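You operate a simulated robot arm through the tools that you are given. There is no shell and no other tool. Be economical: measure what you need, move in short steps, check, and stop when the job is done.

The job below is to be done with a simulated two-armed robot. You get a single attempt, and the scene is never put back.

JOB
Put the yellow padlock from the assembly bench top on top of the green tin and the blue padlock on the top of the high shelf. Switch the stop lever on. Put the brush from the top of the white table on the inspection top. Open the red drawer, fetch the tag puck labelled "21" from the top of the white table and set it inside tray and shut the drawer again. Stack the number puck marked "105" from the top of the white table on top of the number puck marked "246". Take the ring gauge on the top of the white table and put it away on the top of the grey side table. The order is free. The stop lever goes to its stop.
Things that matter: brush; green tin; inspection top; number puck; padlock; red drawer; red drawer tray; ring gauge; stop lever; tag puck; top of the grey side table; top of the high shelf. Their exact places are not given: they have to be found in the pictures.

Only the result counts: the job must be done as asked and must still hold three seconds after the hand-in. Knocking over, shifting, dropping, spilling or breaking anything else fails it.

ROBOT AND FRAMES
Two 7-joint arms with two-finger parallel grippers on one trunk, on a base that drives. Base frame: it is fixed to the floor where the robot stands at the start and does not move with it; the origin is under the middle of the robot, x ahead of it, y to its left, z up; the surface under the hand at the start is at about z = 800. Readings come in mm, degrees, newtons and seconds.
The left shoulder is at the start at [20, 113, 1172], the right one opposite. With the tool pointing down near the work surface each hand reaches from about 220 to 600 mm from the robot's upright axis, wherever it stands, measured 20 degrees to its own side. Places, roughly: brush (3x3x8 cm) [500, -3500, 900]; green tin (9x9x9 cm) [500, -200, 800]; inspection top [3000, -4600, 900]; number puck [750, -4250, 750]; padlock [750, 250, 750]; red drawer [2600, -4900, 700]; red drawer tray [2700, -5000, 700]; ring gauge (6x6x2 cm) [900, -4500, 900]; stop lever [1900, -800, 900]; tag puck [500, -4000, 750]; top of the grey side table [-5400, -1100, 900]; top of the high shelf (15x98 cm) [-360, 1700, 1500]. Payload 1.57 kg a hand.
The tool frame of a hand sits at the grasp point between the pads (the TCP): z along the fingers, y along the line on which they close. The tips reach 30 mm beyond it. Largest opening 80 mm; finger width 17, thickness 12; the body of the gripper, 40 by 82 mm, starts 80 mm behind the TCP.
Orientation is that of the tool frame in the base frame, as a unit quaternion [w, x, y, z]. With the fingers straight down and closing along the base's y, the tool's x points along the base's -x, its y along +y and its z along -z.

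CONTROLS
- The arms move only by the tool servo_tool. It takes "left_rows", "right_rows" or both (then of equal length, played together; a hand with none holds still); each is a list of rows, each a list of 7 numbers: the turn, a rotation vector about the base's x, y, z in rad, then the shift along the base's x, y, z in mm, then the opening in per cent of the stroke, from 0 (shut) to 100 (fully open). In form: [[ax, ay, az, tx, ty, tz, fingers], ...]. A call has 1 to 20 rows; each row shifts and turns the commanded pose from where the row before left it. Rows are played at 5 a second. More than 50 mm and 8.6 degrees between two rows, or a gripper value outside its range, and nothing of the call is played. A pose out of reach is approached as far as the arm can. The call stops where the force on the tool passes 40 N (or 10 N more than at its start, if that is more) or the arm is blocked; 0.2 s more then pass. Each finger travels about 45 mm/s and halts on what it meets, pressing with about 31 N; the grip force reading is that of the motor and also rises with nothing between the fingers. The clock runs only during rows and for 0.2 s after the last one: add rows that do not move to give the fingers time. The reply holds the time, the measured pose of the TCP, the force on the tool along the base axes, the opening and the grip force, in the units named above and with some noise, with the torque about the TCP (base axes, N m) and any sound that the robot's microphone picked up.
- Cameras (640 x 400 px; columns grow to the right, rows downward): "scene" is now at [97.4, 21.5, 1298]; the picture's right is [0.23, -0.97, 0.00], its down [-0.55, -0.13, -0.83] and it looks along [0.80, 0.19, -0.56] (base axes); focal length 238 px, centre (320, 200). "left" rides on the left gripper at [72, 7, -122] in its tool frame; the picture's right is [-0.09, 1.00, 0.00], its down [-0.84, -0.08, -0.54] and it looks along [-0.54, -0.05, 0.84] (tool axes); focal length 238 px, centre (320, 200). "right" rides on the right gripper at [72, -7, -122] in its tool frame; the picture's right is [0.09, 1.00, 0.00], its down [-0.84, 0.08, -0.54] and it looks along [-0.54, 0.05, 0.84] (tool axes); focal length 238 px, centre (320, 200).
- grab_frame(camera): a new picture of that camera. It takes no simulated time.
- slide_trunk(by): slides the trunk up (or, below 0, down) by that many mm; the arms and the scene camera ride with it, the base frame stays. It gives what a move gives, with no picture.
- base_move(legs): drives the robot by 1 to 6 legs, each [ahead, left, turn to the left] in mm, mm and degrees, along the robot's own axes; the way and the turn of a leg run together, so that a leg with both is an arc; at most 1500 mm and 180 degrees a leg. The arms and the cameras ride along, it lands a little off, and it stops where it bumps. It gives what a move gives.
- pan_tilt(pan, tilt): turns the head with the scene camera to pan (to the left, within 80 degrees either way) and tilt (down, from -29 to 69), counted from straight ahead of the robot. It gives what a move gives.
- pixel_to_xyz(camera, pixels): for up to 12 pixels [column, row] of the newest picture of that camera ("zoom" is the newest enlarged one), the place [x, y, z] in the base frame of the surface seen there, good to about 2 mm. It takes no simulated time.
- inspect(camera, box): a new picture of the part [left, top, right, bottom] of that camera's present view, enlarged. It takes no simulated time.
- finish_job(): hands the job in; it is judged then, once.

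Keep the steps short. Do not move on a guess: measure, check each grasp and each placing, and mend mistakes. In all there are 145 turns and 198 pictures (those below and enlarged ones count). Leave the grippers open and the arms clear of the work at the hand-in unless told otherwise, and finish with a single line.

The tools are called after "Call:" by a JSON object that holds its "api" and its "payload". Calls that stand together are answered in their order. servo_tool: Moves the arms, as the interface text tells. Its arguments: {"type":"object","properties":{"left_rows":{"type":"array"},"right_rows":{"type":"array"}},"required":[]} The other tools are called the same way: slide_trunk (by) slides the trunk up or down; base_move (legs) drives the base; pan_tilt (pan, tilt) turns the head that bears the scene camera; grab_frame (camera) takes a picture; pixel_to_xyz (camera, pixels) gives the place of the surface under pixels of a picture; inspect (camera, box) takes an enlarged picture of a part of a camera's view; finish_job () hands the job in.

At the start:

```text
time: 0.0
left_ee_pos: [447.4, 329.0, 1173.0]
left_tool_rot: [0.0, 0.0, 1.0, 0.0]
left_force: [0.2, 0.8, 0.2]
left_torque: [-0.03, 0.0, 0.0]
left_gripper_width: 80.0
left_grip_force: 0.0
right_ee_pos: [452.7, -94.5, 1173.9]
right_tool_rot: [0.0, 0.0, 1.0, 0.0]
right_force: [0.0, -0.3, -1.1]
right_torque: [-0.05, 0.0, 0.02]
right_gripper_width: 79.9
right_grip_force: 0.1
trunk travel left (down, up): [-225.0, 345.0]
robot x, y, heading: [0.9, 1.0, -0.2]
head pan, tilt: [13.3, 34.4]
```

scene: 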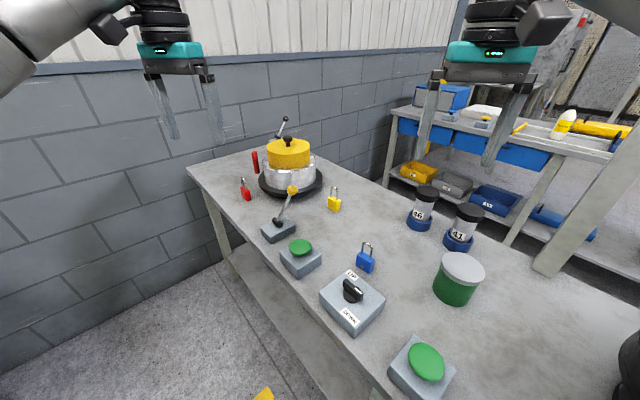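
right: 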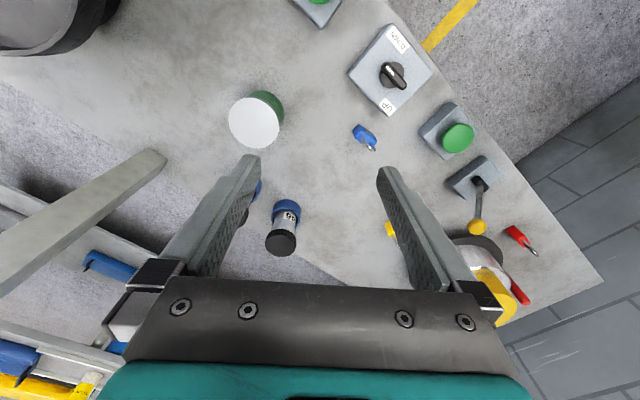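
left: 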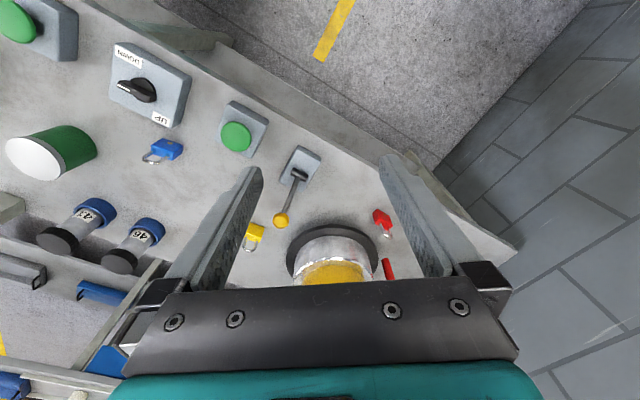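

I see the bench: yellow padlock near (334,204), blue padlock near (366,262), green tin top near (463,267). I measure these and enlarge the area.

Call:
{"api": "inspect", "payload": {"camera": "scene", "box": [300, 170, 500, 310]}}

Call:
{"api": "pixel_to_xyz", "payload": {"camera": "scene", "pixels": [[334, 204], [334, 192], [366, 264], [367, 246], [462, 268], [445, 262], [482, 270], [462, 255], [458, 283], [340, 240], [400, 250], [455, 298]]}}

```text
2.86 times, centred on (400, 240) of scene
```

zoom: 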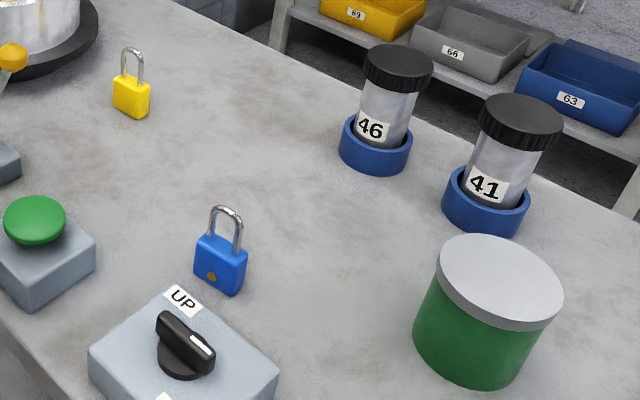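

```text
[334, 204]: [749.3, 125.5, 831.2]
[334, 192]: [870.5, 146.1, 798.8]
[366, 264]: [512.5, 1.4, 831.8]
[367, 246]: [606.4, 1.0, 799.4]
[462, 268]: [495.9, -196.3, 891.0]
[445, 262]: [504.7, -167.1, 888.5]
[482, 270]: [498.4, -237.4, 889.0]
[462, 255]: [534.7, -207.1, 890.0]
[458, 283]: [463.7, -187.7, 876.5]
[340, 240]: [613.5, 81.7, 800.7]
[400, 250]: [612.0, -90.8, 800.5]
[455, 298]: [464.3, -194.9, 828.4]
```

I measure the padlock bodies in the zoom: blue body (196–247, 238–296), yellow body (113–151, 75–118), and their shackles.

Call:
{"api": "pixel_to_xyz", "payload": {"camera": "zoom", "pixels": [[200, 245], [240, 262], [232, 290], [198, 276], [244, 275], [225, 209], [118, 84], [132, 92], [147, 90], [134, 114], [133, 51], [221, 265]]}}

Call:
{"api": "inspect", "payload": {"camera": "left", "box": [130, 120, 280, 270]}}

```text
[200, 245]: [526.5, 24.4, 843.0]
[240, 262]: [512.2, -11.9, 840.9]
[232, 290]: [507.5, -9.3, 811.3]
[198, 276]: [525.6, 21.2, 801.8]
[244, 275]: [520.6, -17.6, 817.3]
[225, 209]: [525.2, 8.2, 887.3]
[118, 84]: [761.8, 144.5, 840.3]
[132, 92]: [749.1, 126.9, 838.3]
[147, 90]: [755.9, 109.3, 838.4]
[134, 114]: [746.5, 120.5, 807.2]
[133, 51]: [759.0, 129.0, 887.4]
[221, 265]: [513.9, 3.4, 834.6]
```

```text
2.67 times, centred on (205, 195) of left
```

zoom: 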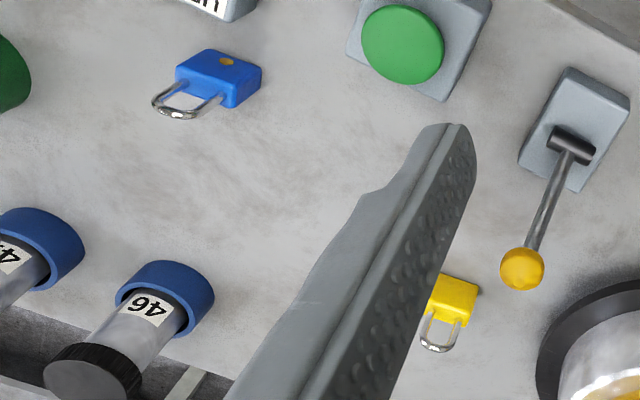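

Blue body centre about (526,2), yellow about (758,124). The yellow one is too far for reach; I measure the bench edge to see how I can drive.

Call:
{"api": "pixel_to_xyz", "payload": {"camera": "scene", "pixels": [[190, 168], [230, 218], [290, 285], [340, 342], [378, 385], [330, 150], [500, 250], [600, 310], [290, 250], [430, 350], [350, 295], [294, 189]]}}

Call:
{"api": "pan_tilt", "payload": {"pan": -40, "tilt": 50}}

Call:
{"api": "grab_frame", "payload": {"camera": "scene"}}

```text
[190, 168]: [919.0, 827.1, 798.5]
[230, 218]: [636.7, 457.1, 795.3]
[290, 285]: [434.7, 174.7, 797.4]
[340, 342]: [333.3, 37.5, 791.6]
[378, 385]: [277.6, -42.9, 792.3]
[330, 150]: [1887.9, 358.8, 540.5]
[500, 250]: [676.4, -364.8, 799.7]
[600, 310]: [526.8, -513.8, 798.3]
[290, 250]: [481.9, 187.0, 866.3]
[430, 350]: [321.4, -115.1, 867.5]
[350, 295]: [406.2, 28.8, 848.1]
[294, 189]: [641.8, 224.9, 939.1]
```

```text
time: 1.2
left_ee_pos: [447.6, 328.9, 1172.5]
left_tool_rot: [0.0, -0.001, 1.0, 0.0]
left_force: [-0.1, 0.1, 0.1]
left_torque: [0.03, -0.01, 0.0]
left_gripper_width: 80.1
left_grip_force: 0.0
right_ee_pos: [452.2, -93.4, 1173.7]
right_tool_rot: [0.0, -0.001, 1.0, 0.0]
right_force: [-0.2, 0.1, -0.8]
right_torque: [0.02, 0.0, 0.01]
right_gripper_width: 80.1
right_grip_force: 0.0
trunk travel left (down, up): [-225.0, 345.0]
robot x, y, heading: [-5.9, -0.7, -0.1]
head pan, tilt: [-40.0, 50.0]
```

```text
192 pictures are left
```

scene: 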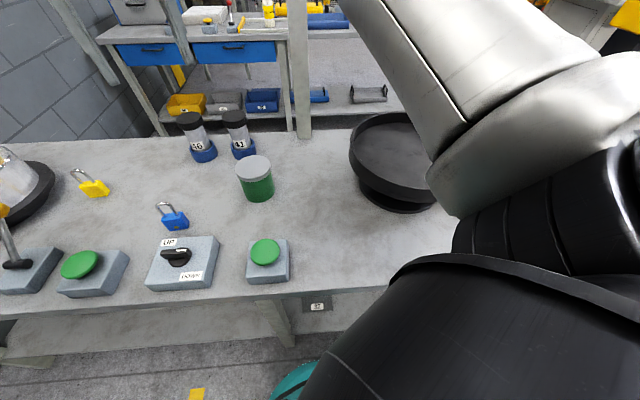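

The bench edge is 250 mm from my axis, running along (0.58, 0.81). I turn to face it square (−35.5°) and shift 320 mm left along the edge, so the yellow padlock comes into left-hand reach.

Call:
{"api": "base_move", "payload": {"legs": [[0, 0, -35.5], [0, 320, 0]]}}

Call:
{"api": "pan_tilt", "payload": {"pan": 0, "tilt": 50}}

Call:
{"api": "grab_frame", "payload": {"camera": "scene"}}

Call:
{"api": "grab_frame", "payload": {"camera": "left"}}

```text
time: 5.0
left_ee_pos: [739.4, 262.9, 1173.0]
left_tool_rot: [0.0, 0.308, 0.951, 0.0]
left_force: [-0.1, 0.5, 0.0]
left_torque: [-0.02, 0.02, 0.03]
left_gripper_width: 80.2
left_grip_force: 0.1
right_ee_pos: [496.2, -83.5, 1174.0]
right_tool_rot: [0.0, 0.308, 0.951, 0.0]
right_force: [0.5, 0.1, -0.4]
right_torque: [0.0, 0.01, -0.02]
right_gripper_width: 79.8
right_grip_force: 0.2
trunk travel left (down, up): [-225.0, 345.0]
robot x, y, heading: [185.5, 259.4, -35.9]
head pan, tilt: [-40.0, 50.0]
```

```text
time: 6.1
left_ee_pos: [738.8, 262.0, 1172.1]
left_tool_rot: [0.0, 0.308, 0.951, -0.001]
left_force: [-0.1, 1.1, 0.6]
left_torque: [-0.03, 0.01, 0.0]
left_gripper_width: 79.8
left_grip_force: 0.0
right_ee_pos: [496.5, -84.5, 1173.4]
right_tool_rot: [0.0, 0.309, 0.951, -0.001]
right_force: [0.0, -0.3, 0.4]
right_torque: [0.0, -0.02, -0.03]
right_gripper_width: 80.0
right_grip_force: 0.0
trunk travel left (down, up): [-225.0, 345.0]
robot x, y, heading: [179.2, 254.0, -35.9]
head pan, tilt: [0.0, 50.0]
```

```text
191 pictures are left
```

scene: 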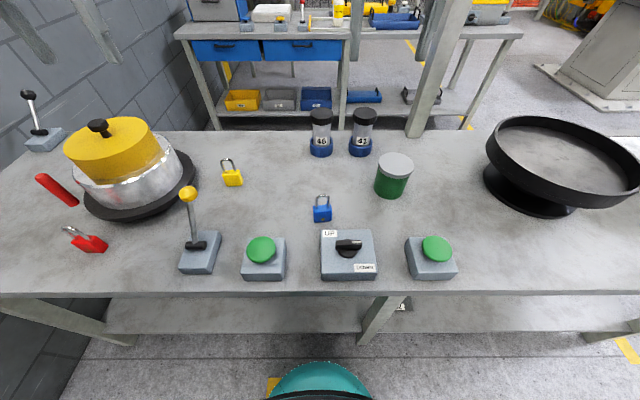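

```text
190 pictures are left
```

left: 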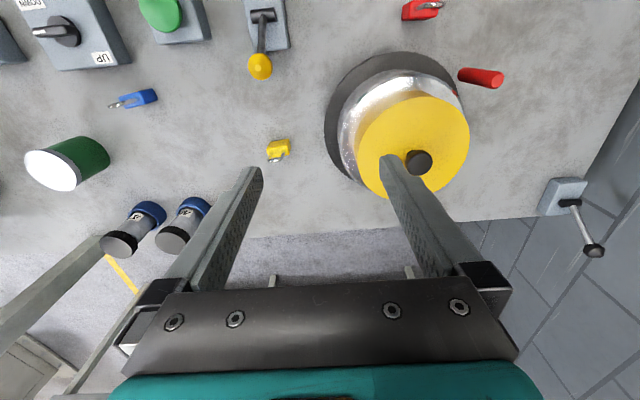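

I enlarge the yellow padlock in both views to get its orientation.

Call:
{"api": "inspect", "payload": {"camera": "left", "box": [248, 125, 312, 165]}}

Call:
{"api": "inspect", "payload": {"camera": "scene", "box": [200, 150, 264, 190]}}

```text
10.00 times, centred on (280, 145) of left
```

zoom: 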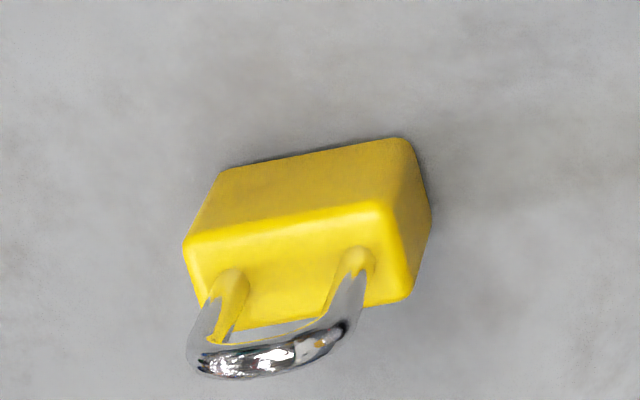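

```text
10.00 times, centred on (232, 170) of scene
```

zoom: 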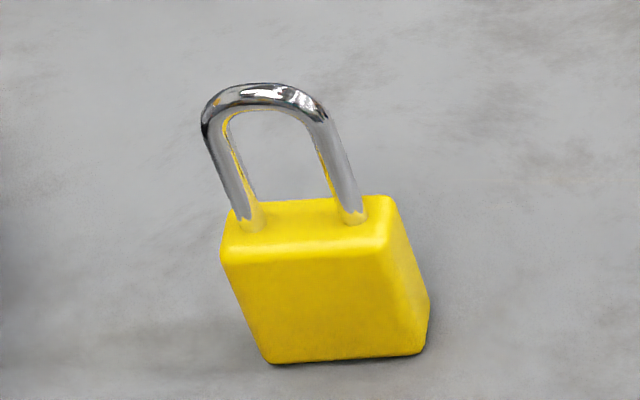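

I measure the top face corners of the yellow body, then do the same for the blue one.

Call:
{"api": "pixel_to_xyz", "payload": {"camera": "zoom", "pixels": [[230, 250], [380, 240], [382, 202], [236, 215], [275, 345], [415, 342], [290, 300], [380, 295], [250, 90], [245, 225], [350, 218]]}}

Call:
{"api": "inspect", "payload": {"camera": "scene", "box": [290, 185, 354, 225]}}

```text
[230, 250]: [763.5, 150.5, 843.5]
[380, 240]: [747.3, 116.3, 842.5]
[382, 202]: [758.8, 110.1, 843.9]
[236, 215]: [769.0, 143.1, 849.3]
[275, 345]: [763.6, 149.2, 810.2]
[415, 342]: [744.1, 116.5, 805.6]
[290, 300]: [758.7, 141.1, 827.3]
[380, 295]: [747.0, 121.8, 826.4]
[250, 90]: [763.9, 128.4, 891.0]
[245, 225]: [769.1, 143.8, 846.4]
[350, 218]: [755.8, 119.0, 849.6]
```

```text
10.00 times, centred on (322, 205) of scene
```

zoom: 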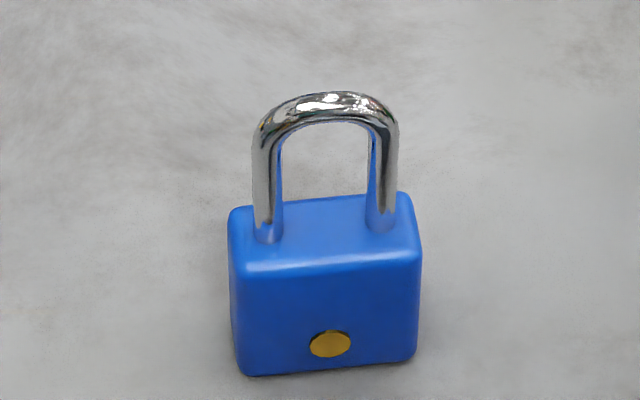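

I measure the blue padlock corners in the zoom, and the pot edges next to the yellow padlock for clearance.

Call:
{"api": "pixel_to_xyz", "payload": {"camera": "zoom", "pixels": [[240, 262], [408, 252], [405, 200], [238, 212], [270, 232], [380, 226], [330, 300], [330, 95]]}}

Call:
{"api": "pixel_to_xyz", "payload": {"camera": "scene", "pixels": [[194, 185], [180, 165], [158, 150], [189, 194], [190, 175], [165, 180], [394, 162]]}}

```text
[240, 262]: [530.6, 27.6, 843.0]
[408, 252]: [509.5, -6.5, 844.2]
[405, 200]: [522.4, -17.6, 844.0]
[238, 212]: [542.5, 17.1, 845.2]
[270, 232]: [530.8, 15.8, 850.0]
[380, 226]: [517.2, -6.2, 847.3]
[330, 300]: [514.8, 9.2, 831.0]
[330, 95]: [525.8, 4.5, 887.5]
```

```text
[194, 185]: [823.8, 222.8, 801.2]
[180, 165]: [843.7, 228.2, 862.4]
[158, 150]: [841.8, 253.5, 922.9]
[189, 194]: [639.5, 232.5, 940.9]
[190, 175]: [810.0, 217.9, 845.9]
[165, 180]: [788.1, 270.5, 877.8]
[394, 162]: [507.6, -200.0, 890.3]
```

Grip yellow across its 40 mm width: tool y at 64.3°, so turn left +10.2°. I move the left hand above it (to z≈945).

Call:
{"api": "servo_tool", "payload": {"left_rows": [[0, 0, 0.089, 8, -44, 0, 100], [0, 0, 0.089, 8, -44, -40, 100], [0, 0, 0, 9, -44, -47, 100], [0, 0, 0, 0, 0, -47, 100], [0, 0, 0, 0, 0, -47, 100], [0, 0, 0, 0, 0, -46, 100], [0, 0, 0, 0, 0, 0, 100]]}}

Call:
{"api": "grab_frame", "payload": {"camera": "left"}}

```text
refused: row 2 steps farther than a row can; nothing moved
```

```text
186 pictures are left
```

left: 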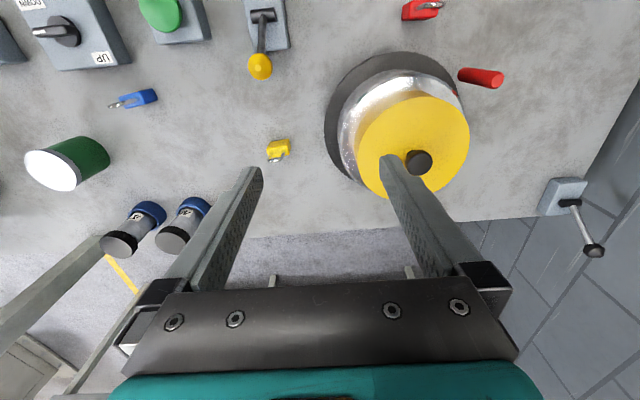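

The limit is on the total shift (norm ≤ 50 mm). I split it properly.

Call:
{"api": "servo_tool", "payload": {"left_rows": [[0, 0, 0.089, 8, -44, 0, 100], [0, 0, 0.089, 8, -44, 0, 100], [0, 0, 0, 9, -44, 0, 100], [0, 0, 0, 0, 0, -46, 100], [0, 0, 0, 0, 0, -46, 100], [0, 0, 0, 0, 0, -46, 100], [0, 0, 0, 0, 0, -45, 100], [0, 0, 0, 0, 0, -44, 100], [0, 0, 0, 0, 0, 0, 100]]}}

Call:
{"api": "grab_frame", "payload": {"camera": "left"}}

```text
time: 8.1
left_ee_pos: [758.4, 134.4, 946.5]
left_tool_rot: [0.002, 0.222, 0.975, -0.001]
left_force: [-0.3, 0.0, 0.0]
left_torque: [0.01, -0.03, -0.02]
left_gripper_width: 79.7
left_grip_force: 0.0
left hand out of reach, approached as far as the arm can: row 3
right_ee_pos: [495.8, -84.4, 1175.2]
right_tool_rot: [0.0, 0.308, 0.951, 0.0]
right_force: [-0.4, -0.5, -0.6]
right_torque: [-0.02, 0.02, 0.04]
right_gripper_width: 79.9
right_grip_force: 0.1
trunk travel left (down, up): [-225.0, 345.0]
robot x, y, heading: [181.6, 256.9, -35.5]
head pan, tilt: [0.0, 50.0]
```

```text
185 pictures are left
```

left: 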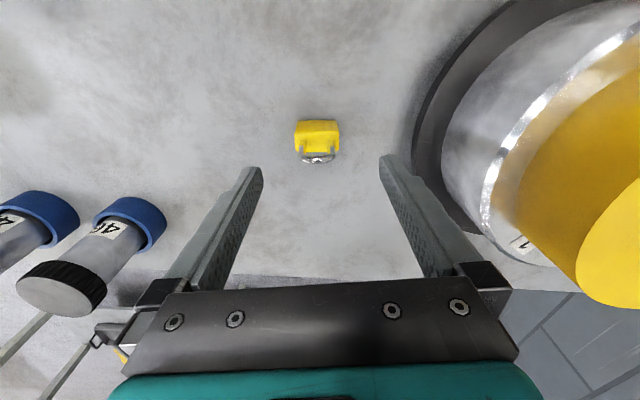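

Nearly there (758,134), alignment good. I shift +5,−4 and come down 110 mm to z≈836.

Call:
{"api": "servo_tool", "payload": {"left_rows": [[0, 0, 0, 3, -2, -40, 100], [0, 0, 0, 2, -2, -40, 100], [0, 0, 0, 0, 0, -30, 100], [0, 0, 0, 0, 0, 0, 100]]}}

Call:
{"api": "grab_frame", "payload": {"camera": "left"}}

Call:
{"api": "inspect", "payload": {"camera": "scene", "box": [150, 80, 310, 240]}}

```text
time: 9.1
left_ee_pos: [765.3, 131.7, 836.5]
left_tool_rot: [0.001, 0.222, 0.975, 0.0]
left_force: [-0.4, 0.1, -0.4]
left_torque: [0.03, 0.0, 0.0]
left_gripper_width: 79.9
left_grip_force: 0.0
right_ee_pos: [496.5, -83.6, 1175.3]
right_tool_rot: [0.0, 0.308, 0.951, 0.0]
right_force: [-0.1, 0.0, -0.1]
right_torque: [0.03, -0.01, 0.0]
right_gripper_width: 80.0
right_grip_force: 0.0
trunk travel left (down, up): [-225.0, 345.0]
robot x, y, heading: [185.2, 257.5, -36.0]
head pan, tilt: [0.0, 50.0]
```

```text
184 pictures are left
```

left: 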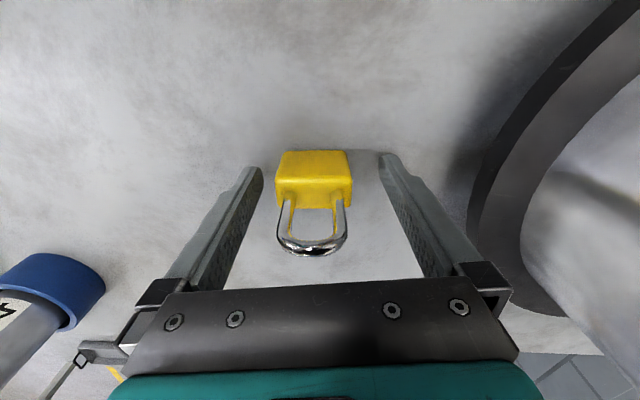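

```text
2.50 times, centred on (230, 160) of scene
```

zoom: 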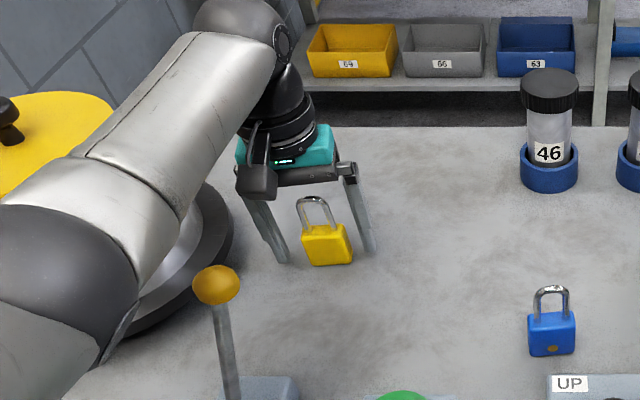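

The padlock sits centred between the fingers. I close and lift.

Call:
{"api": "servo_tool", "payload": {"left_rows": [[0, 0, 0, 0, 0, 0, 30], [0, 0, 0, 0, 0, 0, 30], [0, 0, 0, 0, 0, 0, 30], [0, 0, 0, 0, 0, 0, 30], [0, 0, 0, 0, 0, 0, 30], [0, 0, 0, 0, 0, 20, 30], [0, 0, 0, 0, 0, 40, 30], [0, 0, 0, 0, 0, 45, 30], [0, 0, 0, 0, 0, 45, 30], [0, 0, 0, 0, 0, 45, 30]]}}

Call:
{"api": "grab_frame", "payload": {"camera": "left"}}

```text
time: 11.3
left_ee_pos: [764.2, 128.5, 1030.6]
left_tool_rot: [0.0, 0.223, 0.975, -0.001]
left_force: [0.2, 0.4, -1.1]
left_torque: [-0.03, -0.01, 0.06]
left_gripper_width: 43.8
left_grip_force: 31.2
right_ee_pos: [496.8, -83.2, 1173.2]
right_tool_rot: [0.001, 0.308, 0.951, 0.0]
right_force: [-0.1, 0.2, 0.2]
right_torque: [0.03, 0.0, 0.01]
right_gripper_width: 80.2
right_grip_force: 0.0
trunk travel left (down, up): [-225.0, 345.0]
robot x, y, heading: [186.3, 259.9, -36.0]
head pan, tilt: [0.0, 50.0]
```

```text
182 pictures are left
```

left: 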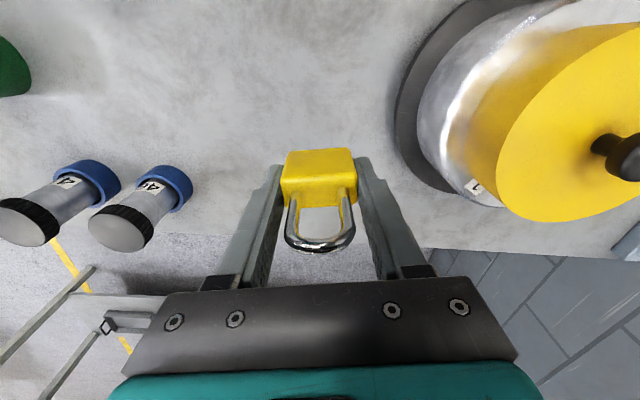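

Held (43.8 mm, 31 N). I drive 300 mm to the right along the bench, so the tin comes under the left hand's range.

Call:
{"api": "base_move", "payload": {"legs": [[0, -300, 0]]}}

Call:
{"api": "grab_frame", "payload": {"camera": "left"}}

Call:
{"api": "grab_frame", "payload": {"camera": "scene"}}

```text
time: 13.3
left_ee_pos: [590.6, -112.2, 1029.6]
left_tool_rot: [0.0, 0.222, 0.975, 0.001]
left_force: [-0.1, -0.1, -1.0]
left_torque: [0.02, -0.03, -0.01]
left_gripper_width: 43.5
left_grip_force: 31.0
right_ee_pos: [323.9, -322.8, 1174.4]
right_tool_rot: [0.0, 0.307, 0.952, 0.0]
right_force: [0.3, -0.2, 0.8]
right_torque: [0.01, -0.01, 0.02]
right_gripper_width: 80.2
right_grip_force: 0.1
trunk travel left (down, up): [-225.0, 345.0]
robot x, y, heading: [13.0, 20.0, -35.6]
head pan, tilt: [0.0, 50.0]
```

```text
181 pictures are left
```

left: 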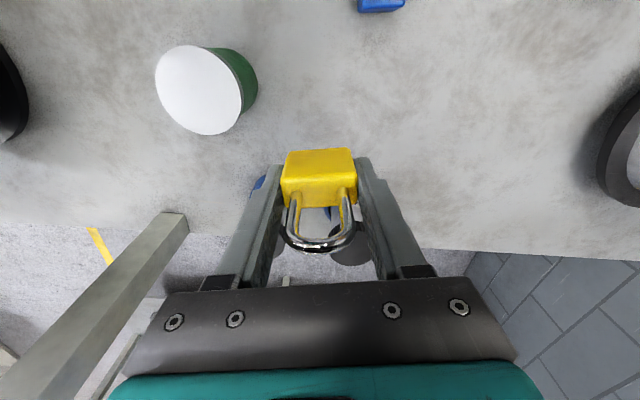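

```text
180 pictures are left
```

scene: 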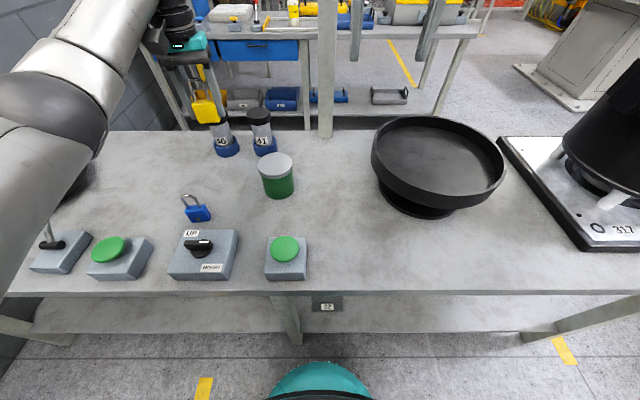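

I measure the tin's top rim: (262,164), (291,165), (276,154), (277,174).

Call:
{"api": "pixel_to_xyz", "payload": {"camera": "scene", "pixels": [[261, 165], [291, 163], [274, 155], [278, 172], [276, 163]]}}

Call:
{"api": "pixel_to_xyz", "payload": {"camera": "left", "pixels": [[160, 80], [238, 100], [190, 49], [205, 130], [200, 90]]}}

```text
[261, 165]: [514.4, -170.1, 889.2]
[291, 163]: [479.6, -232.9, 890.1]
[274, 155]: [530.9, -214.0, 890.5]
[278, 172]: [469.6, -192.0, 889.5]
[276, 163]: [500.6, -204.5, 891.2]
```

```text
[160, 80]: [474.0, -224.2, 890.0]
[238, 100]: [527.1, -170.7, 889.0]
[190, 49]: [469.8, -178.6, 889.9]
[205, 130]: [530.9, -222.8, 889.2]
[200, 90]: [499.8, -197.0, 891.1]
```

Tin centre is (499.5, −201), top 890. I shift (−91,−89) at height, then down 95 mm to z≈935 and check.

Call:
{"api": "servo_tool", "payload": {"left_rows": [[0, 0, 0, -31, -30, 0, 30], [0, 0, 0, -30, -30, 0, 30], [0, 0, 0, -30, -29, 0, 30], [0, 0, 0, 0, 0, -40, 30], [0, 0, 0, 0, 0, -40, 30], [0, 0, 0, 0, 0, -14, 30], [0, 0, 0, 0, 0, 0, 30]]}}

Call:
{"api": "grab_frame", "payload": {"camera": "left"}}

Call:
{"api": "inspect", "payload": {"camera": "scene", "box": [200, 80, 360, 220]}}

```text
time: 14.9
left_ee_pos: [499.3, -200.5, 936.7]
left_tool_rot: [0.0, 0.221, 0.975, 0.001]
left_force: [0.0, 0.4, -1.1]
left_torque: [0.02, 0.01, 0.01]
left_gripper_width: 43.5
left_grip_force: 31.7
right_ee_pos: [322.9, -322.4, 1174.2]
right_tool_rot: [0.0, 0.308, 0.951, 0.0]
right_force: [0.3, 0.3, -1.0]
right_torque: [-0.02, 0.03, 0.02]
right_gripper_width: 80.0
right_grip_force: 0.1
trunk travel left (down, up): [-225.0, 345.0]
robot x, y, heading: [9.5, 15.9, -35.8]
head pan, tilt: [0.0, 50.0]
```

```text
179 pictures are left
```

left: 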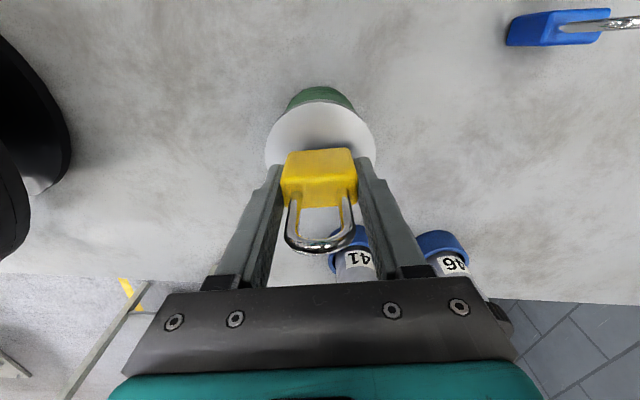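

```text
2.86 times, centred on (280, 150) of scene
```

zoom: 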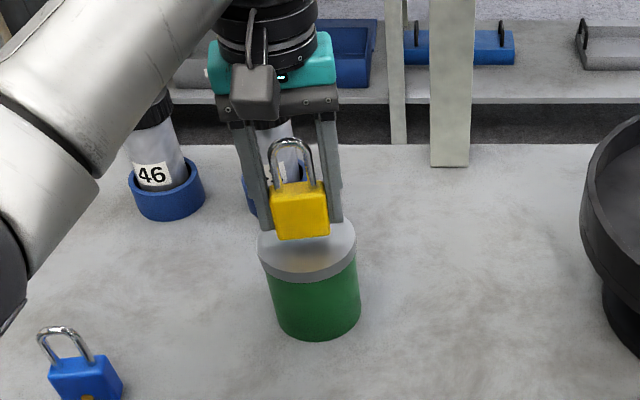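

Centred above the tin. I lower 10 mm in small rows (stops on contact), then open.

Call:
{"api": "servo_tool", "payload": {"left_rows": [[0, 0, 0, 0, 0, -4, 30], [0, 0, 0, 0, 0, -3, 30], [0, 0, 0, 0, 0, -2, 30], [0, 0, 0, 0, 0, -1, 30], [0, 0, 0, 0, 0, 0, 30]]}}

```text
time: 16.1
left_ee_pos: [500.7, -200.3, 926.6]
left_tool_rot: [0.0, 0.221, 0.975, 0.001]
left_force: [-0.4, 1.0, 0.4]
left_torque: [0.01, -0.01, 0.02]
left_gripper_width: 43.5
left_grip_force: 31.4
right_ee_pos: [324.5, -322.7, 1173.0]
right_tool_rot: [0.001, 0.307, 0.952, 0.0]
right_force: [0.0, -0.1, 0.5]
right_torque: [0.01, -0.01, 0.0]
right_gripper_width: 79.9
right_grip_force: 0.1
trunk travel left (down, up): [-225.0, 345.0]
robot x, y, heading: [13.2, 13.9, -35.7]
head pan, tilt: [0.0, 50.0]
```

The weight reading has gone to +0.4 N: contact. I open and rise.

Call:
{"api": "servo_tool", "payload": {"left_rows": [[0, 0, 0, 0, 0, 0, 65], [0, 0, 0, 0, 0, 0, 85], [0, 0, 0, 0, 0, 0, 100], [0, 0, 0, 0, 0, 0, 100], [0, 0, 0, 0, 0, 30, 100], [0, 0, 0, 0, 0, 45, 100], [0, 0, 0, 0, 0, 45, 100], [0, 0, 0, 0, 0, 45, 100]]}}

Call:
{"api": "inspect", "payload": {"camera": "scene", "box": [160, 80, 320, 240]}}

```text
time: 17.9
left_ee_pos: [498.8, -200.2, 1090.5]
left_tool_rot: [0.0, 0.222, 0.975, 0.001]
left_force: [-0.2, -0.1, -1.1]
left_torque: [-0.03, -0.02, 0.03]
left_gripper_width: 80.1
left_grip_force: 0.0
right_ee_pos: [323.5, -322.5, 1173.9]
right_tool_rot: [0.0, 0.307, 0.952, 0.0]
right_force: [0.0, 0.1, -0.1]
right_torque: [0.0, -0.02, -0.03]
right_gripper_width: 80.1
right_grip_force: 0.1
trunk travel left (down, up): [-225.0, 345.0]
robot x, y, heading: [10.0, 16.7, -35.8]
head pan, tilt: [0.0, 50.0]
```

```text
2.50 times, centred on (240, 160) of scene
```

zoom: 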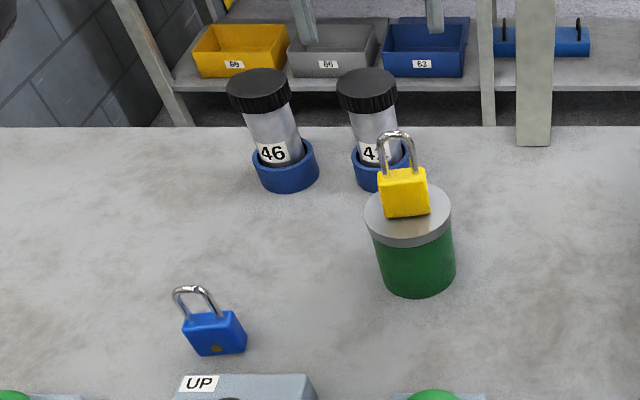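

Yellow padlock stands on the tin. Next the blue padlock: centre (526,4.5), width axis 58.2°. I move the left hand above it, turn −6.2°, and come down to z≈950.

Call:
{"api": "servo_tool", "payload": {"left_rows": [[0, 0, -0.054, 6, 41, 0, 100], [0, 0, -0.054, 5, 41, 0, 100], [0, 0, 0, 5, 41, 0, 100], [0, 0, 0, 5, 41, 0, 100], [0, 0, 0, 6, 41, 0, 100], [0, 0, 0, 0, 0, -47, 100], [0, 0, 0, 0, 0, -47, 100], [0, 0, 0, 0, 0, -46, 100], [0, 0, 0, 0, 0, 0, 100]]}}

Call:
{"api": "grab_frame", "payload": {"camera": "left"}}

```text
time: 19.9
left_ee_pos: [529.1, 3.4, 951.2]
left_tool_rot: [0.002, 0.274, 0.962, -0.001]
left_force: [1.4, -0.5, 0.2]
left_torque: [-0.01, -0.02, -0.03]
left_gripper_width: 80.0
left_grip_force: 0.2
right_ee_pos: [324.0, -322.7, 1173.8]
right_tool_rot: [0.0, 0.308, 0.951, 0.001]
right_force: [-0.4, 0.0, -0.2]
right_torque: [0.03, 0.0, 0.01]
right_gripper_width: 80.4
right_grip_force: 0.1
trunk travel left (down, up): [-225.0, 345.0]
robot x, y, heading: [13.0, 17.3, -35.7]
head pan, tilt: [0.0, 50.0]
```

```text
176 pictures are left
```

left: 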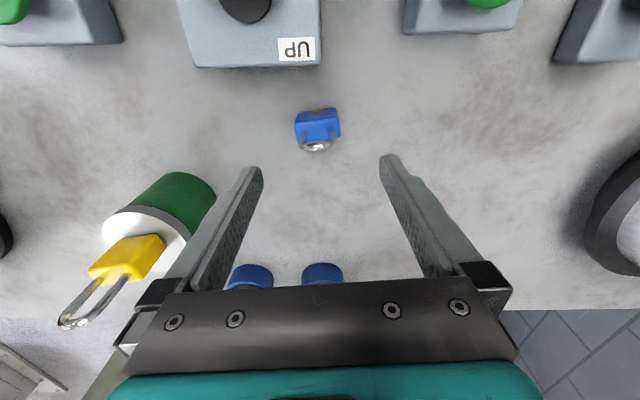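

Aligned. Down 115 mm, then look before closing.

Call:
{"api": "servo_tool", "payload": {"left_rows": [[0, 0, 0, -2, 1, -40, 100], [0, 0, 0, 0, 0, -40, 100], [0, 0, 0, 0, 0, -35, 100], [0, 0, 0, 0, 0, 0, 100]]}}

Call:
{"api": "grab_frame", "payload": {"camera": "left"}}

```text
time: 20.9
left_ee_pos: [528.6, 7.2, 833.4]
left_tool_rot: [0.0, 0.274, 0.962, 0.0]
left_force: [-0.1, -0.9, -1.3]
left_torque: [0.0, -0.01, -0.01]
left_gripper_width: 80.0
left_grip_force: 0.0
right_ee_pos: [323.4, -323.0, 1174.2]
right_tool_rot: [0.0, 0.308, 0.952, 0.0]
right_force: [0.9, 0.4, 0.1]
right_torque: [0.0, 0.0, -0.02]
right_gripper_width: 79.8
right_grip_force: 0.0
trunk travel left (down, up): [-225.0, 345.0]
robot x, y, heading: [10.9, 16.8, -35.9]
head pan, tilt: [0.0, 50.0]
```

```text
175 pictures are left
```

left: 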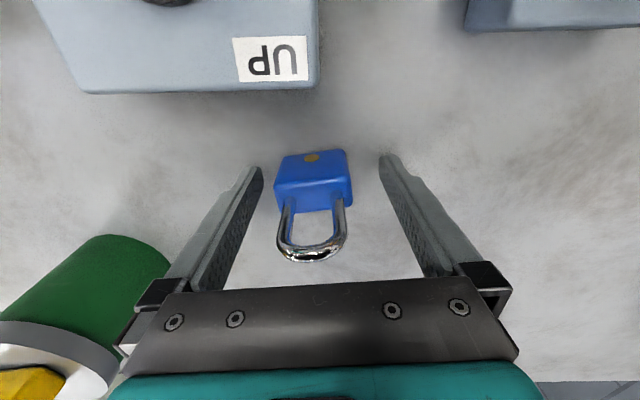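

Good. Close and lift to about z 1060.

Call:
{"api": "servo_tool", "payload": {"left_rows": [[0, 0, 0, 0, 0, 1, 30], [0, 0, 0, 0, 0, 0, 30], [0, 0, 0, 0, 0, 0, 30], [0, 0, 0, 0, 0, 0, 30], [0, 0, 0, 0, 0, 0, 30], [0, 0, 0, 0, 0, 20, 30], [0, 0, 0, 0, 0, 40, 30], [0, 0, 0, 0, 0, 45, 30], [0, 0, 0, 0, 0, 45, 30], [0, 0, 0, 0, 0, 45, 30], [0, 0, 0, 0, 0, 45, 30]]}}

Call:
{"api": "pan_tilt", "payload": {"pan": 80, "tilt": 0}}

Call:
{"api": "grab_frame", "payload": {"camera": "scene"}}

Call:
{"api": "grab_frame", "payload": {"camera": "left"}}

```text
time: 23.3
left_ee_pos: [526.5, 7.1, 1078.5]
left_tool_rot: [0.0, 0.273, 0.962, 0.001]
left_force: [-0.3, -0.3, -0.4]
left_torque: [0.03, -0.01, -0.02]
left_gripper_width: 43.5
left_grip_force: 30.7
right_ee_pos: [323.5, -323.6, 1173.4]
right_tool_rot: [0.0, 0.308, 0.951, 0.0]
right_force: [0.7, 0.0, 0.1]
right_torque: [0.02, -0.01, 0.03]
right_gripper_width: 80.1
right_grip_force: 0.1
trunk travel left (down, up): [-225.0, 345.0]
robot x, y, heading: [10.6, 19.9, -35.6]
head pan, tilt: [0.0, 50.0]
```

```text
time: 24.9
left_ee_pos: [526.1, 7.6, 1078.0]
left_tool_rot: [0.0, 0.274, 0.962, 0.0]
left_force: [-0.5, -0.1, -1.4]
left_torque: [0.0, -0.01, 0.0]
left_gripper_width: 43.3
left_grip_force: 30.5
right_ee_pos: [324.5, -322.9, 1174.3]
right_tool_rot: [0.0, 0.308, 0.951, 0.0]
right_force: [-0.1, -0.4, 0.4]
right_torque: [-0.02, 0.03, 0.02]
right_gripper_width: 80.0
right_grip_force: 0.1
trunk travel left (down, up): [-225.0, 345.0]
robot x, y, heading: [9.5, 20.1, -35.7]
head pan, tilt: [80.0, 0.0]
```

```text
174 pictures are left
```

scene: 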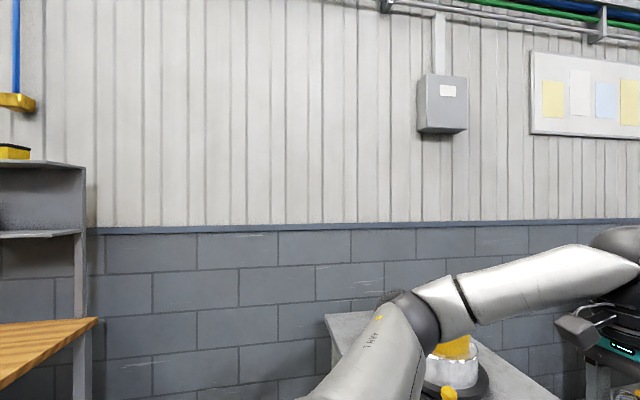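

```text
173 pictures are left
```

left: 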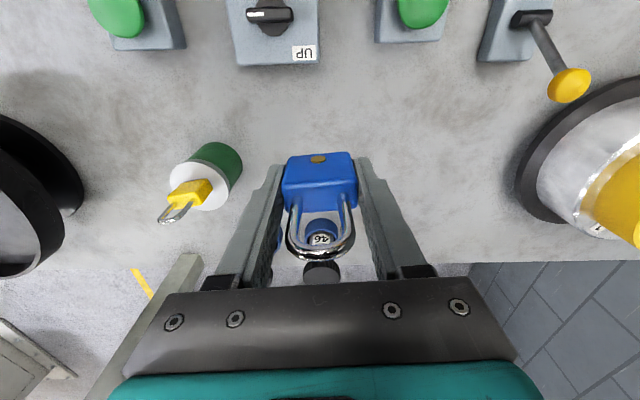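

Blue is held. The high shelf is at the left edge of this view. I back off 250 mm and turn left 100° to look at it.

Call:
{"api": "base_move", "payload": {"legs": [[-250, 0, 0], [0, 0, 100]]}}

Call:
{"api": "pan_tilt", "payload": {"pan": 40, "tilt": 10}}

Call:
{"api": "grab_frame", "payload": {"camera": "scene"}}

```text
time: 30.9
left_ee_pos: [-273.7, 670.7, 1078.7]
left_tool_rot: [-0.001, -0.566, 0.824, -0.001]
left_force: [0.3, -0.2, -0.4]
left_torque: [0.02, 0.02, -0.01]
left_gripper_width: 43.5
left_grip_force: 30.7
right_ee_pos: [87.0, 533.2, 1173.7]
right_tool_rot: [0.0, -0.537, 0.843, -0.001]
right_force: [-0.3, 0.2, 0.5]
right_torque: [0.03, 0.04, -0.03]
right_gripper_width: 80.2
right_grip_force: 0.0
trunk travel left (down, up): [-225.0, 345.0]
robot x, y, heading: [-184.7, 160.0, 65.2]
head pan, tilt: [80.0, 0.0]
```

```text
time: 32.0
left_ee_pos: [-273.9, 670.3, 1078.8]
left_tool_rot: [0.001, -0.567, 0.824, 0.001]
left_force: [0.3, 0.3, -1.3]
left_torque: [0.03, -0.02, -0.01]
left_gripper_width: 43.6
left_grip_force: 30.8
right_ee_pos: [86.5, 532.8, 1174.2]
right_tool_rot: [-0.001, -0.537, 0.844, 0.0]
right_force: [-1.0, 0.6, 1.0]
right_torque: [0.01, -0.01, 0.04]
right_gripper_width: 80.3
right_grip_force: 0.0
trunk travel left (down, up): [-225.0, 345.0]
robot x, y, heading: [-190.5, 162.5, 65.2]
head pan, tilt: [40.0, 10.0]
```

```text
172 pictures are left
```

scene: 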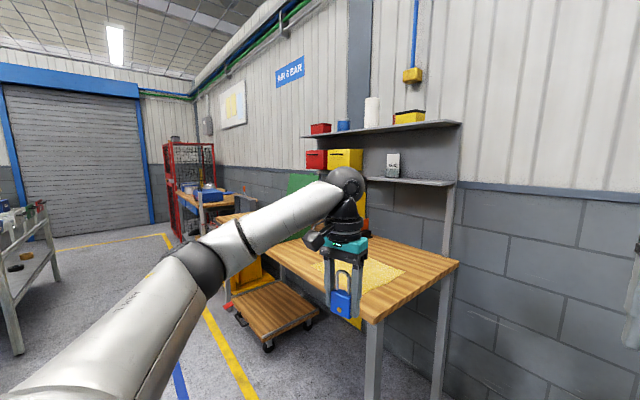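

The high shelf stands over a wooden bench. I raise the trunk fully to see its top and measure.

Call:
{"api": "slide_trunk", "payload": {"by": 345}}

Call:
{"api": "pan_tilt", "payload": {"pan": 35, "tilt": 15}}

Call:
{"api": "grab_frame", "payload": {"camera": "scene"}}

```text
time: 35.4
left_ee_pos: [-274.2, 670.2, 1424.3]
left_tool_rot: [0.001, -0.567, 0.824, 0.0]
left_force: [-0.8, 1.1, -1.2]
left_torque: [0.03, 0.01, -0.02]
left_gripper_width: 43.7
left_grip_force: 31.0
right_ee_pos: [87.7, 533.6, 1519.0]
right_tool_rot: [-0.001, -0.537, 0.844, 0.0]
right_force: [-0.8, 0.0, -0.3]
right_torque: [0.01, 0.01, 0.04]
right_gripper_width: 80.0
right_grip_force: 0.1
trunk travel left (down, up): [-570.0, 0.0]
robot x, y, heading: [-188.3, 163.8, 64.8]
head pan, tilt: [40.0, 10.0]
```

```text
time: 36.0
left_ee_pos: [-273.8, 669.3, 1424.1]
left_tool_rot: [0.0, -0.567, 0.824, 0.0]
left_force: [-0.3, -0.3, -1.0]
left_torque: [0.01, 0.0, 0.01]
left_gripper_width: 43.5
left_grip_force: 30.5
right_ee_pos: [87.5, 533.3, 1519.2]
right_tool_rot: [-0.001, -0.538, 0.843, 0.0]
right_force: [-1.0, 0.6, 0.6]
right_torque: [-0.04, -0.03, -0.06]
right_gripper_width: 80.0
right_grip_force: 0.1
trunk travel left (down, up): [-570.0, 0.0]
robot x, y, heading: [-188.2, 161.5, 65.1]
head pan, tilt: [35.0, 15.0]
```

```text
171 pictures are left
```

scene: 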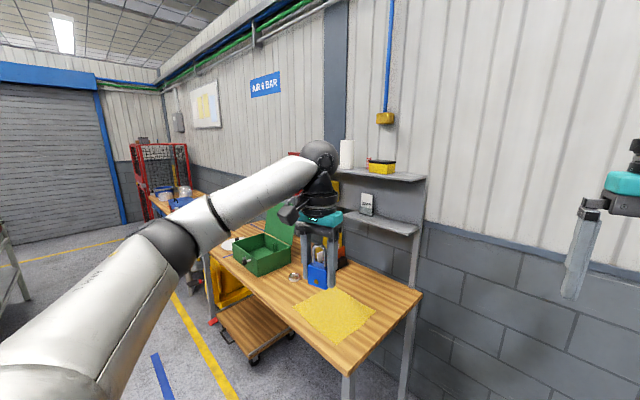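

I measure the shelf top and the wooden bench edge.

Call:
{"api": "pixel_to_xyz", "payload": {"camera": "scene", "pixels": [[410, 172], [424, 177], [400, 179], [405, 175], [380, 168], [347, 152], [385, 118], [345, 370], [420, 292], [225, 268], [366, 202], [400, 228]]}}

Call:
{"api": "inspect", "payload": {"camera": "scene", "box": [280, 100, 440, 240]}}

```text
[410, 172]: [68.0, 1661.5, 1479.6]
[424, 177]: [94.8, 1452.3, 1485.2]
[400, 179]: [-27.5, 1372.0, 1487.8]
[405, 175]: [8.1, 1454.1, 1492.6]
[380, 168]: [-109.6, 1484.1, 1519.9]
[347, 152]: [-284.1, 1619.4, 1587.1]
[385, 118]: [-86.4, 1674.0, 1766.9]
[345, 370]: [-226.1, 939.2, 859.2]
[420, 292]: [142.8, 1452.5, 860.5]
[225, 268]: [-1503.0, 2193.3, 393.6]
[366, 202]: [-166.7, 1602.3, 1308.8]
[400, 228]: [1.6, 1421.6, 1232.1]
```

```text
2.86 times, centred on (360, 170) of scene
```

zoom: 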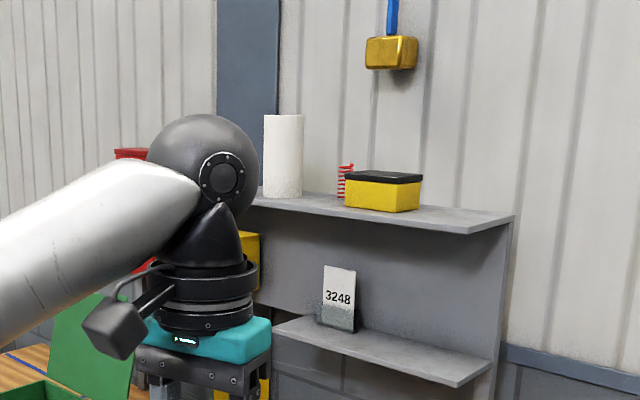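

Bench corner at (−226,939), its right side runs along 54°; shelf top ≈1490. I can stand right of the bench and reach the free right end of the shelf. First I raise the left hand 150 mm and draw the right hand in.

Call:
{"api": "servo_tool", "payload": {"left_rows": [[0, 0, 0, 0, 0, 45, 30], [0, 0, 0, 0, 0, 45, 30], [0, 0, 0, 0, 0, 45, 30], [0, 0, 0, 0, 0, 20, 30]], "right_rows": [[0, 0, 0, -24, -34, 0, 100], [0, 0, 0, -24, -34, 0, 100], [0, 0, 0, -24, -34, 0, 100], [0, 0, 0, -24, -34, 0, 100]]}}

Call:
{"api": "base_move", "payload": {"legs": [[640, 20, 0]]}}

Call:
{"api": "pan_tilt", "payload": {"pan": 15, "tilt": 15}}

Call:
{"api": "grab_frame", "payload": {"camera": "scene"}}

Call:
{"api": "grab_frame", "payload": {"camera": "left"}}

```text
time: 37.0
left_ee_pos: [-275.6, 670.7, 1579.6]
left_tool_rot: [0.0, -0.566, 0.824, 0.0]
left_force: [1.1, 0.3, -0.4]
left_torque: [0.05, 0.0, -0.01]
left_gripper_width: 43.5
left_grip_force: 31.4
right_ee_pos: [-7.5, 396.0, 1518.5]
right_tool_rot: [-0.001, -0.537, 0.844, 0.0]
right_force: [0.1, 0.2, -0.2]
right_torque: [0.0, -0.01, 0.01]
right_gripper_width: 80.0
right_grip_force: 0.0
trunk travel left (down, up): [-570.0, 0.0]
robot x, y, heading: [-190.0, 162.0, 64.8]
head pan, tilt: [35.0, 15.0]
```

```text
time: 40.6
left_ee_pos: [-33.0, 1256.4, 1578.8]
left_tool_rot: [0.001, -0.571, 0.821, 0.0]
left_force: [0.5, 0.6, -1.4]
left_torque: [-0.01, -0.01, -0.01]
left_gripper_width: 43.4
left_grip_force: 31.1
right_ee_pos: [237.0, 984.6, 1518.1]
right_tool_rot: [0.0, -0.541, 0.841, 0.0]
right_force: [0.7, -0.1, 0.2]
right_torque: [0.0, 0.0, 0.01]
right_gripper_width: 80.0
right_grip_force: 0.2
trunk travel left (down, up): [-570.0, 0.0]
robot x, y, heading: [59.5, 748.4, 65.4]
head pan, tilt: [35.0, 15.0]
```

```text
time: 41.4
left_ee_pos: [-33.4, 1255.3, 1578.6]
left_tool_rot: [-0.001, -0.571, 0.821, -0.001]
left_force: [-0.5, 0.5, -1.2]
left_torque: [0.01, 0.02, -0.01]
left_gripper_width: 43.7
left_grip_force: 30.9
right_ee_pos: [235.8, 982.0, 1518.6]
right_tool_rot: [0.0, -0.541, 0.841, 0.0]
right_force: [-0.2, -0.4, 0.4]
right_torque: [0.04, 0.0, -0.02]
right_gripper_width: 79.8
right_grip_force: 0.0
trunk travel left (down, up): [-570.0, 0.0]
robot x, y, heading: [59.6, 747.5, 65.3]
head pan, tilt: [15.0, 15.0]
```

```text
169 pictures are left
```

scene: 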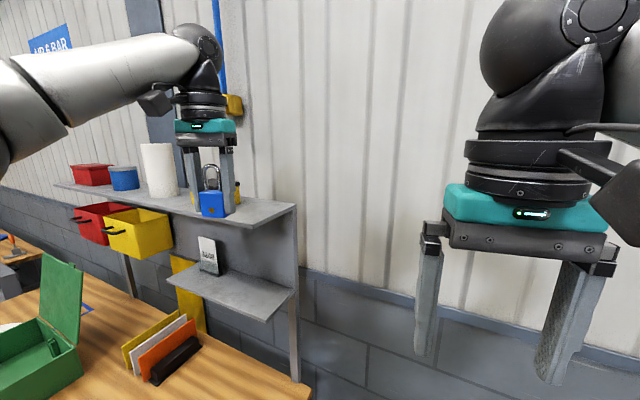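

```text
168 pictures are left
```

left: 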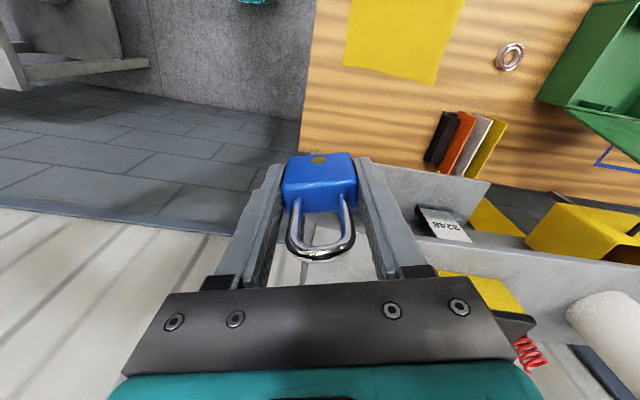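

The shelf's free right end is visible between (225,215) and (295,205). I measure it.

Call:
{"api": "inspect", "payload": {"camera": "scene", "box": [130, 130, 310, 250]}}

Call:
{"api": "pixel_to_xyz", "payload": {"camera": "scene", "pixels": [[254, 223], [291, 205], [262, 201], [250, 212], [238, 218], [270, 210], [239, 185], [238, 198], [160, 200], [130, 192], [420, 200], [350, 150]]}}

Call:
{"api": "pixel_to_xyz", "payload": {"camera": "left", "pixels": [[480, 280], [455, 285], [425, 255], [500, 262], [560, 275]]}}

```text
3.33 times, centred on (220, 190) of scene
```

zoom: 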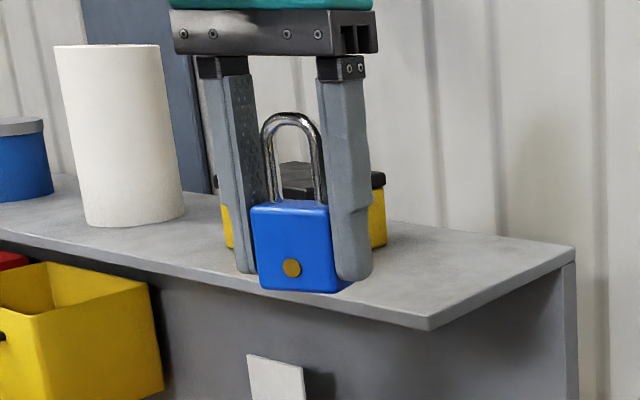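

```text
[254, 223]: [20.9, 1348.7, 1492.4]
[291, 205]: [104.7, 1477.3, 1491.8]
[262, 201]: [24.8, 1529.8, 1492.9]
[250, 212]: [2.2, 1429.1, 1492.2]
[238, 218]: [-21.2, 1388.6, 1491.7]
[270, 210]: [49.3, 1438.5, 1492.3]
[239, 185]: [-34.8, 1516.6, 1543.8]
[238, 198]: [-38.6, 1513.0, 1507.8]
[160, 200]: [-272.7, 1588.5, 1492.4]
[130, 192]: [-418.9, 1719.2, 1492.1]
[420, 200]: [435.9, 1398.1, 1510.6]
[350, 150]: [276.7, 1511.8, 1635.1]
```

```text
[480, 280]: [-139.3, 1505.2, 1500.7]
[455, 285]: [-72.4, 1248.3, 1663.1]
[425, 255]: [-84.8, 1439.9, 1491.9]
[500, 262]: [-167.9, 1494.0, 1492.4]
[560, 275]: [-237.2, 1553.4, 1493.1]
```

Shelf: front corner (21,1348), back (105,1478), z 1492; the box begins at t≈914, so the free strip centre is (18,1447). I drive 180 ahead and 30 left so the hand comes over it.

Call:
{"api": "base_move", "payload": {"legs": [[180, 30, 0]]}}

Call:
{"api": "grab_frame", "payload": {"camera": "scene"}}

```text
time: 42.9
left_ee_pos: [14.0, 1432.6, 1578.6]
left_tool_rot: [0.0, -0.572, 0.82, 0.0]
left_force: [0.4, 0.9, -1.4]
left_torque: [0.0, 0.02, -0.02]
left_gripper_width: 43.4
left_grip_force: 31.7
right_ee_pos: [282.9, 1161.1, 1518.8]
right_tool_rot: [0.0, -0.542, 0.84, 0.0]
right_force: [-0.1, 0.0, -0.3]
right_torque: [0.01, -0.01, 0.01]
right_gripper_width: 79.9
right_grip_force: 0.0
trunk travel left (down, up): [-570.0, 0.0]
robot x, y, heading: [105.9, 923.8, 65.8]
head pan, tilt: [15.0, 15.0]
```

```text
166 pictures are left
```

scene: 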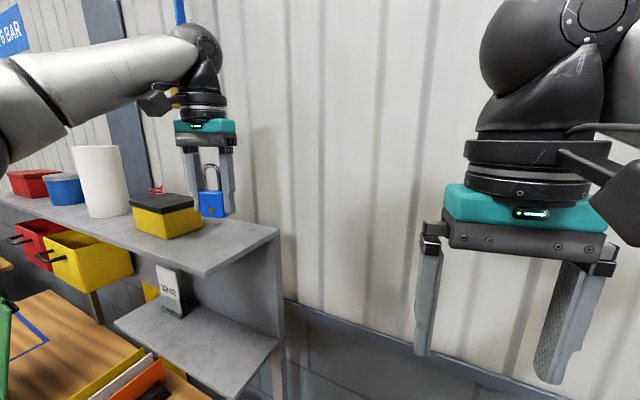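

I re-measure the shelf corners and the box's right side from here.

Call:
{"api": "pixel_to_xyz", "payload": {"camera": "scene", "pixels": [[205, 271], [274, 232], [200, 226], [197, 232], [168, 238], [230, 240], [215, 228], [300, 200]]}}

```text
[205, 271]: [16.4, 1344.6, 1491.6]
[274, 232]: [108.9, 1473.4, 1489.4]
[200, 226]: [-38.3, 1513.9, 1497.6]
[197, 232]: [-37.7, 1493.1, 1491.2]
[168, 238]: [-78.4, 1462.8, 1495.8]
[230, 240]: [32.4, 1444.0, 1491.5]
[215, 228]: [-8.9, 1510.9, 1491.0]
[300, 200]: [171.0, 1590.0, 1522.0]
```

Now rotate −15.5° to align with the shelf, shift (+4,+14), and lower to just above it.

Call:
{"api": "servo_tool", "payload": {"left_rows": [[0, 0, -0.135, 2, 7, 0, 30], [0, 0, -0.135, 2, 7, 0, 30], [0, 0, 0, 0, 0, -24, 30], [0, 0, 0, 0, 0, -18, 30], [0, 0, 0, 0, 0, 0, 30]]}}

Call:
{"api": "inspect", "payload": {"camera": "scene", "box": [110, 100, 310, 300]}}

```text
time: 44.1
left_ee_pos: [17.5, 1447.3, 1536.5]
left_tool_rot: [0.0, -0.455, 0.89, 0.0]
left_force: [-0.2, 0.2, -1.3]
left_torque: [0.01, -0.01, -0.04]
left_gripper_width: 43.4
left_grip_force: 30.7
right_ee_pos: [282.7, 1159.9, 1518.8]
right_tool_rot: [0.001, -0.543, 0.84, 0.0]
right_force: [0.4, -0.2, 0.3]
right_torque: [-0.02, -0.02, 0.03]
right_gripper_width: 80.3
right_grip_force: 0.0
trunk travel left (down, up): [-570.0, 0.0]
robot x, y, heading: [105.0, 924.0, 65.5]
head pan, tilt: [15.0, 15.0]
```

```text
2.00 times, centred on (210, 200) of scene
```

zoom: 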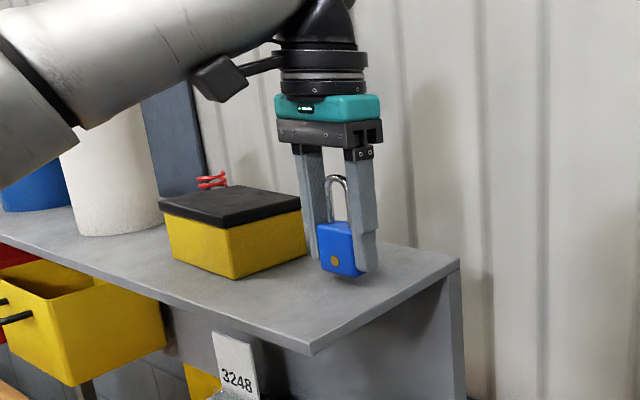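

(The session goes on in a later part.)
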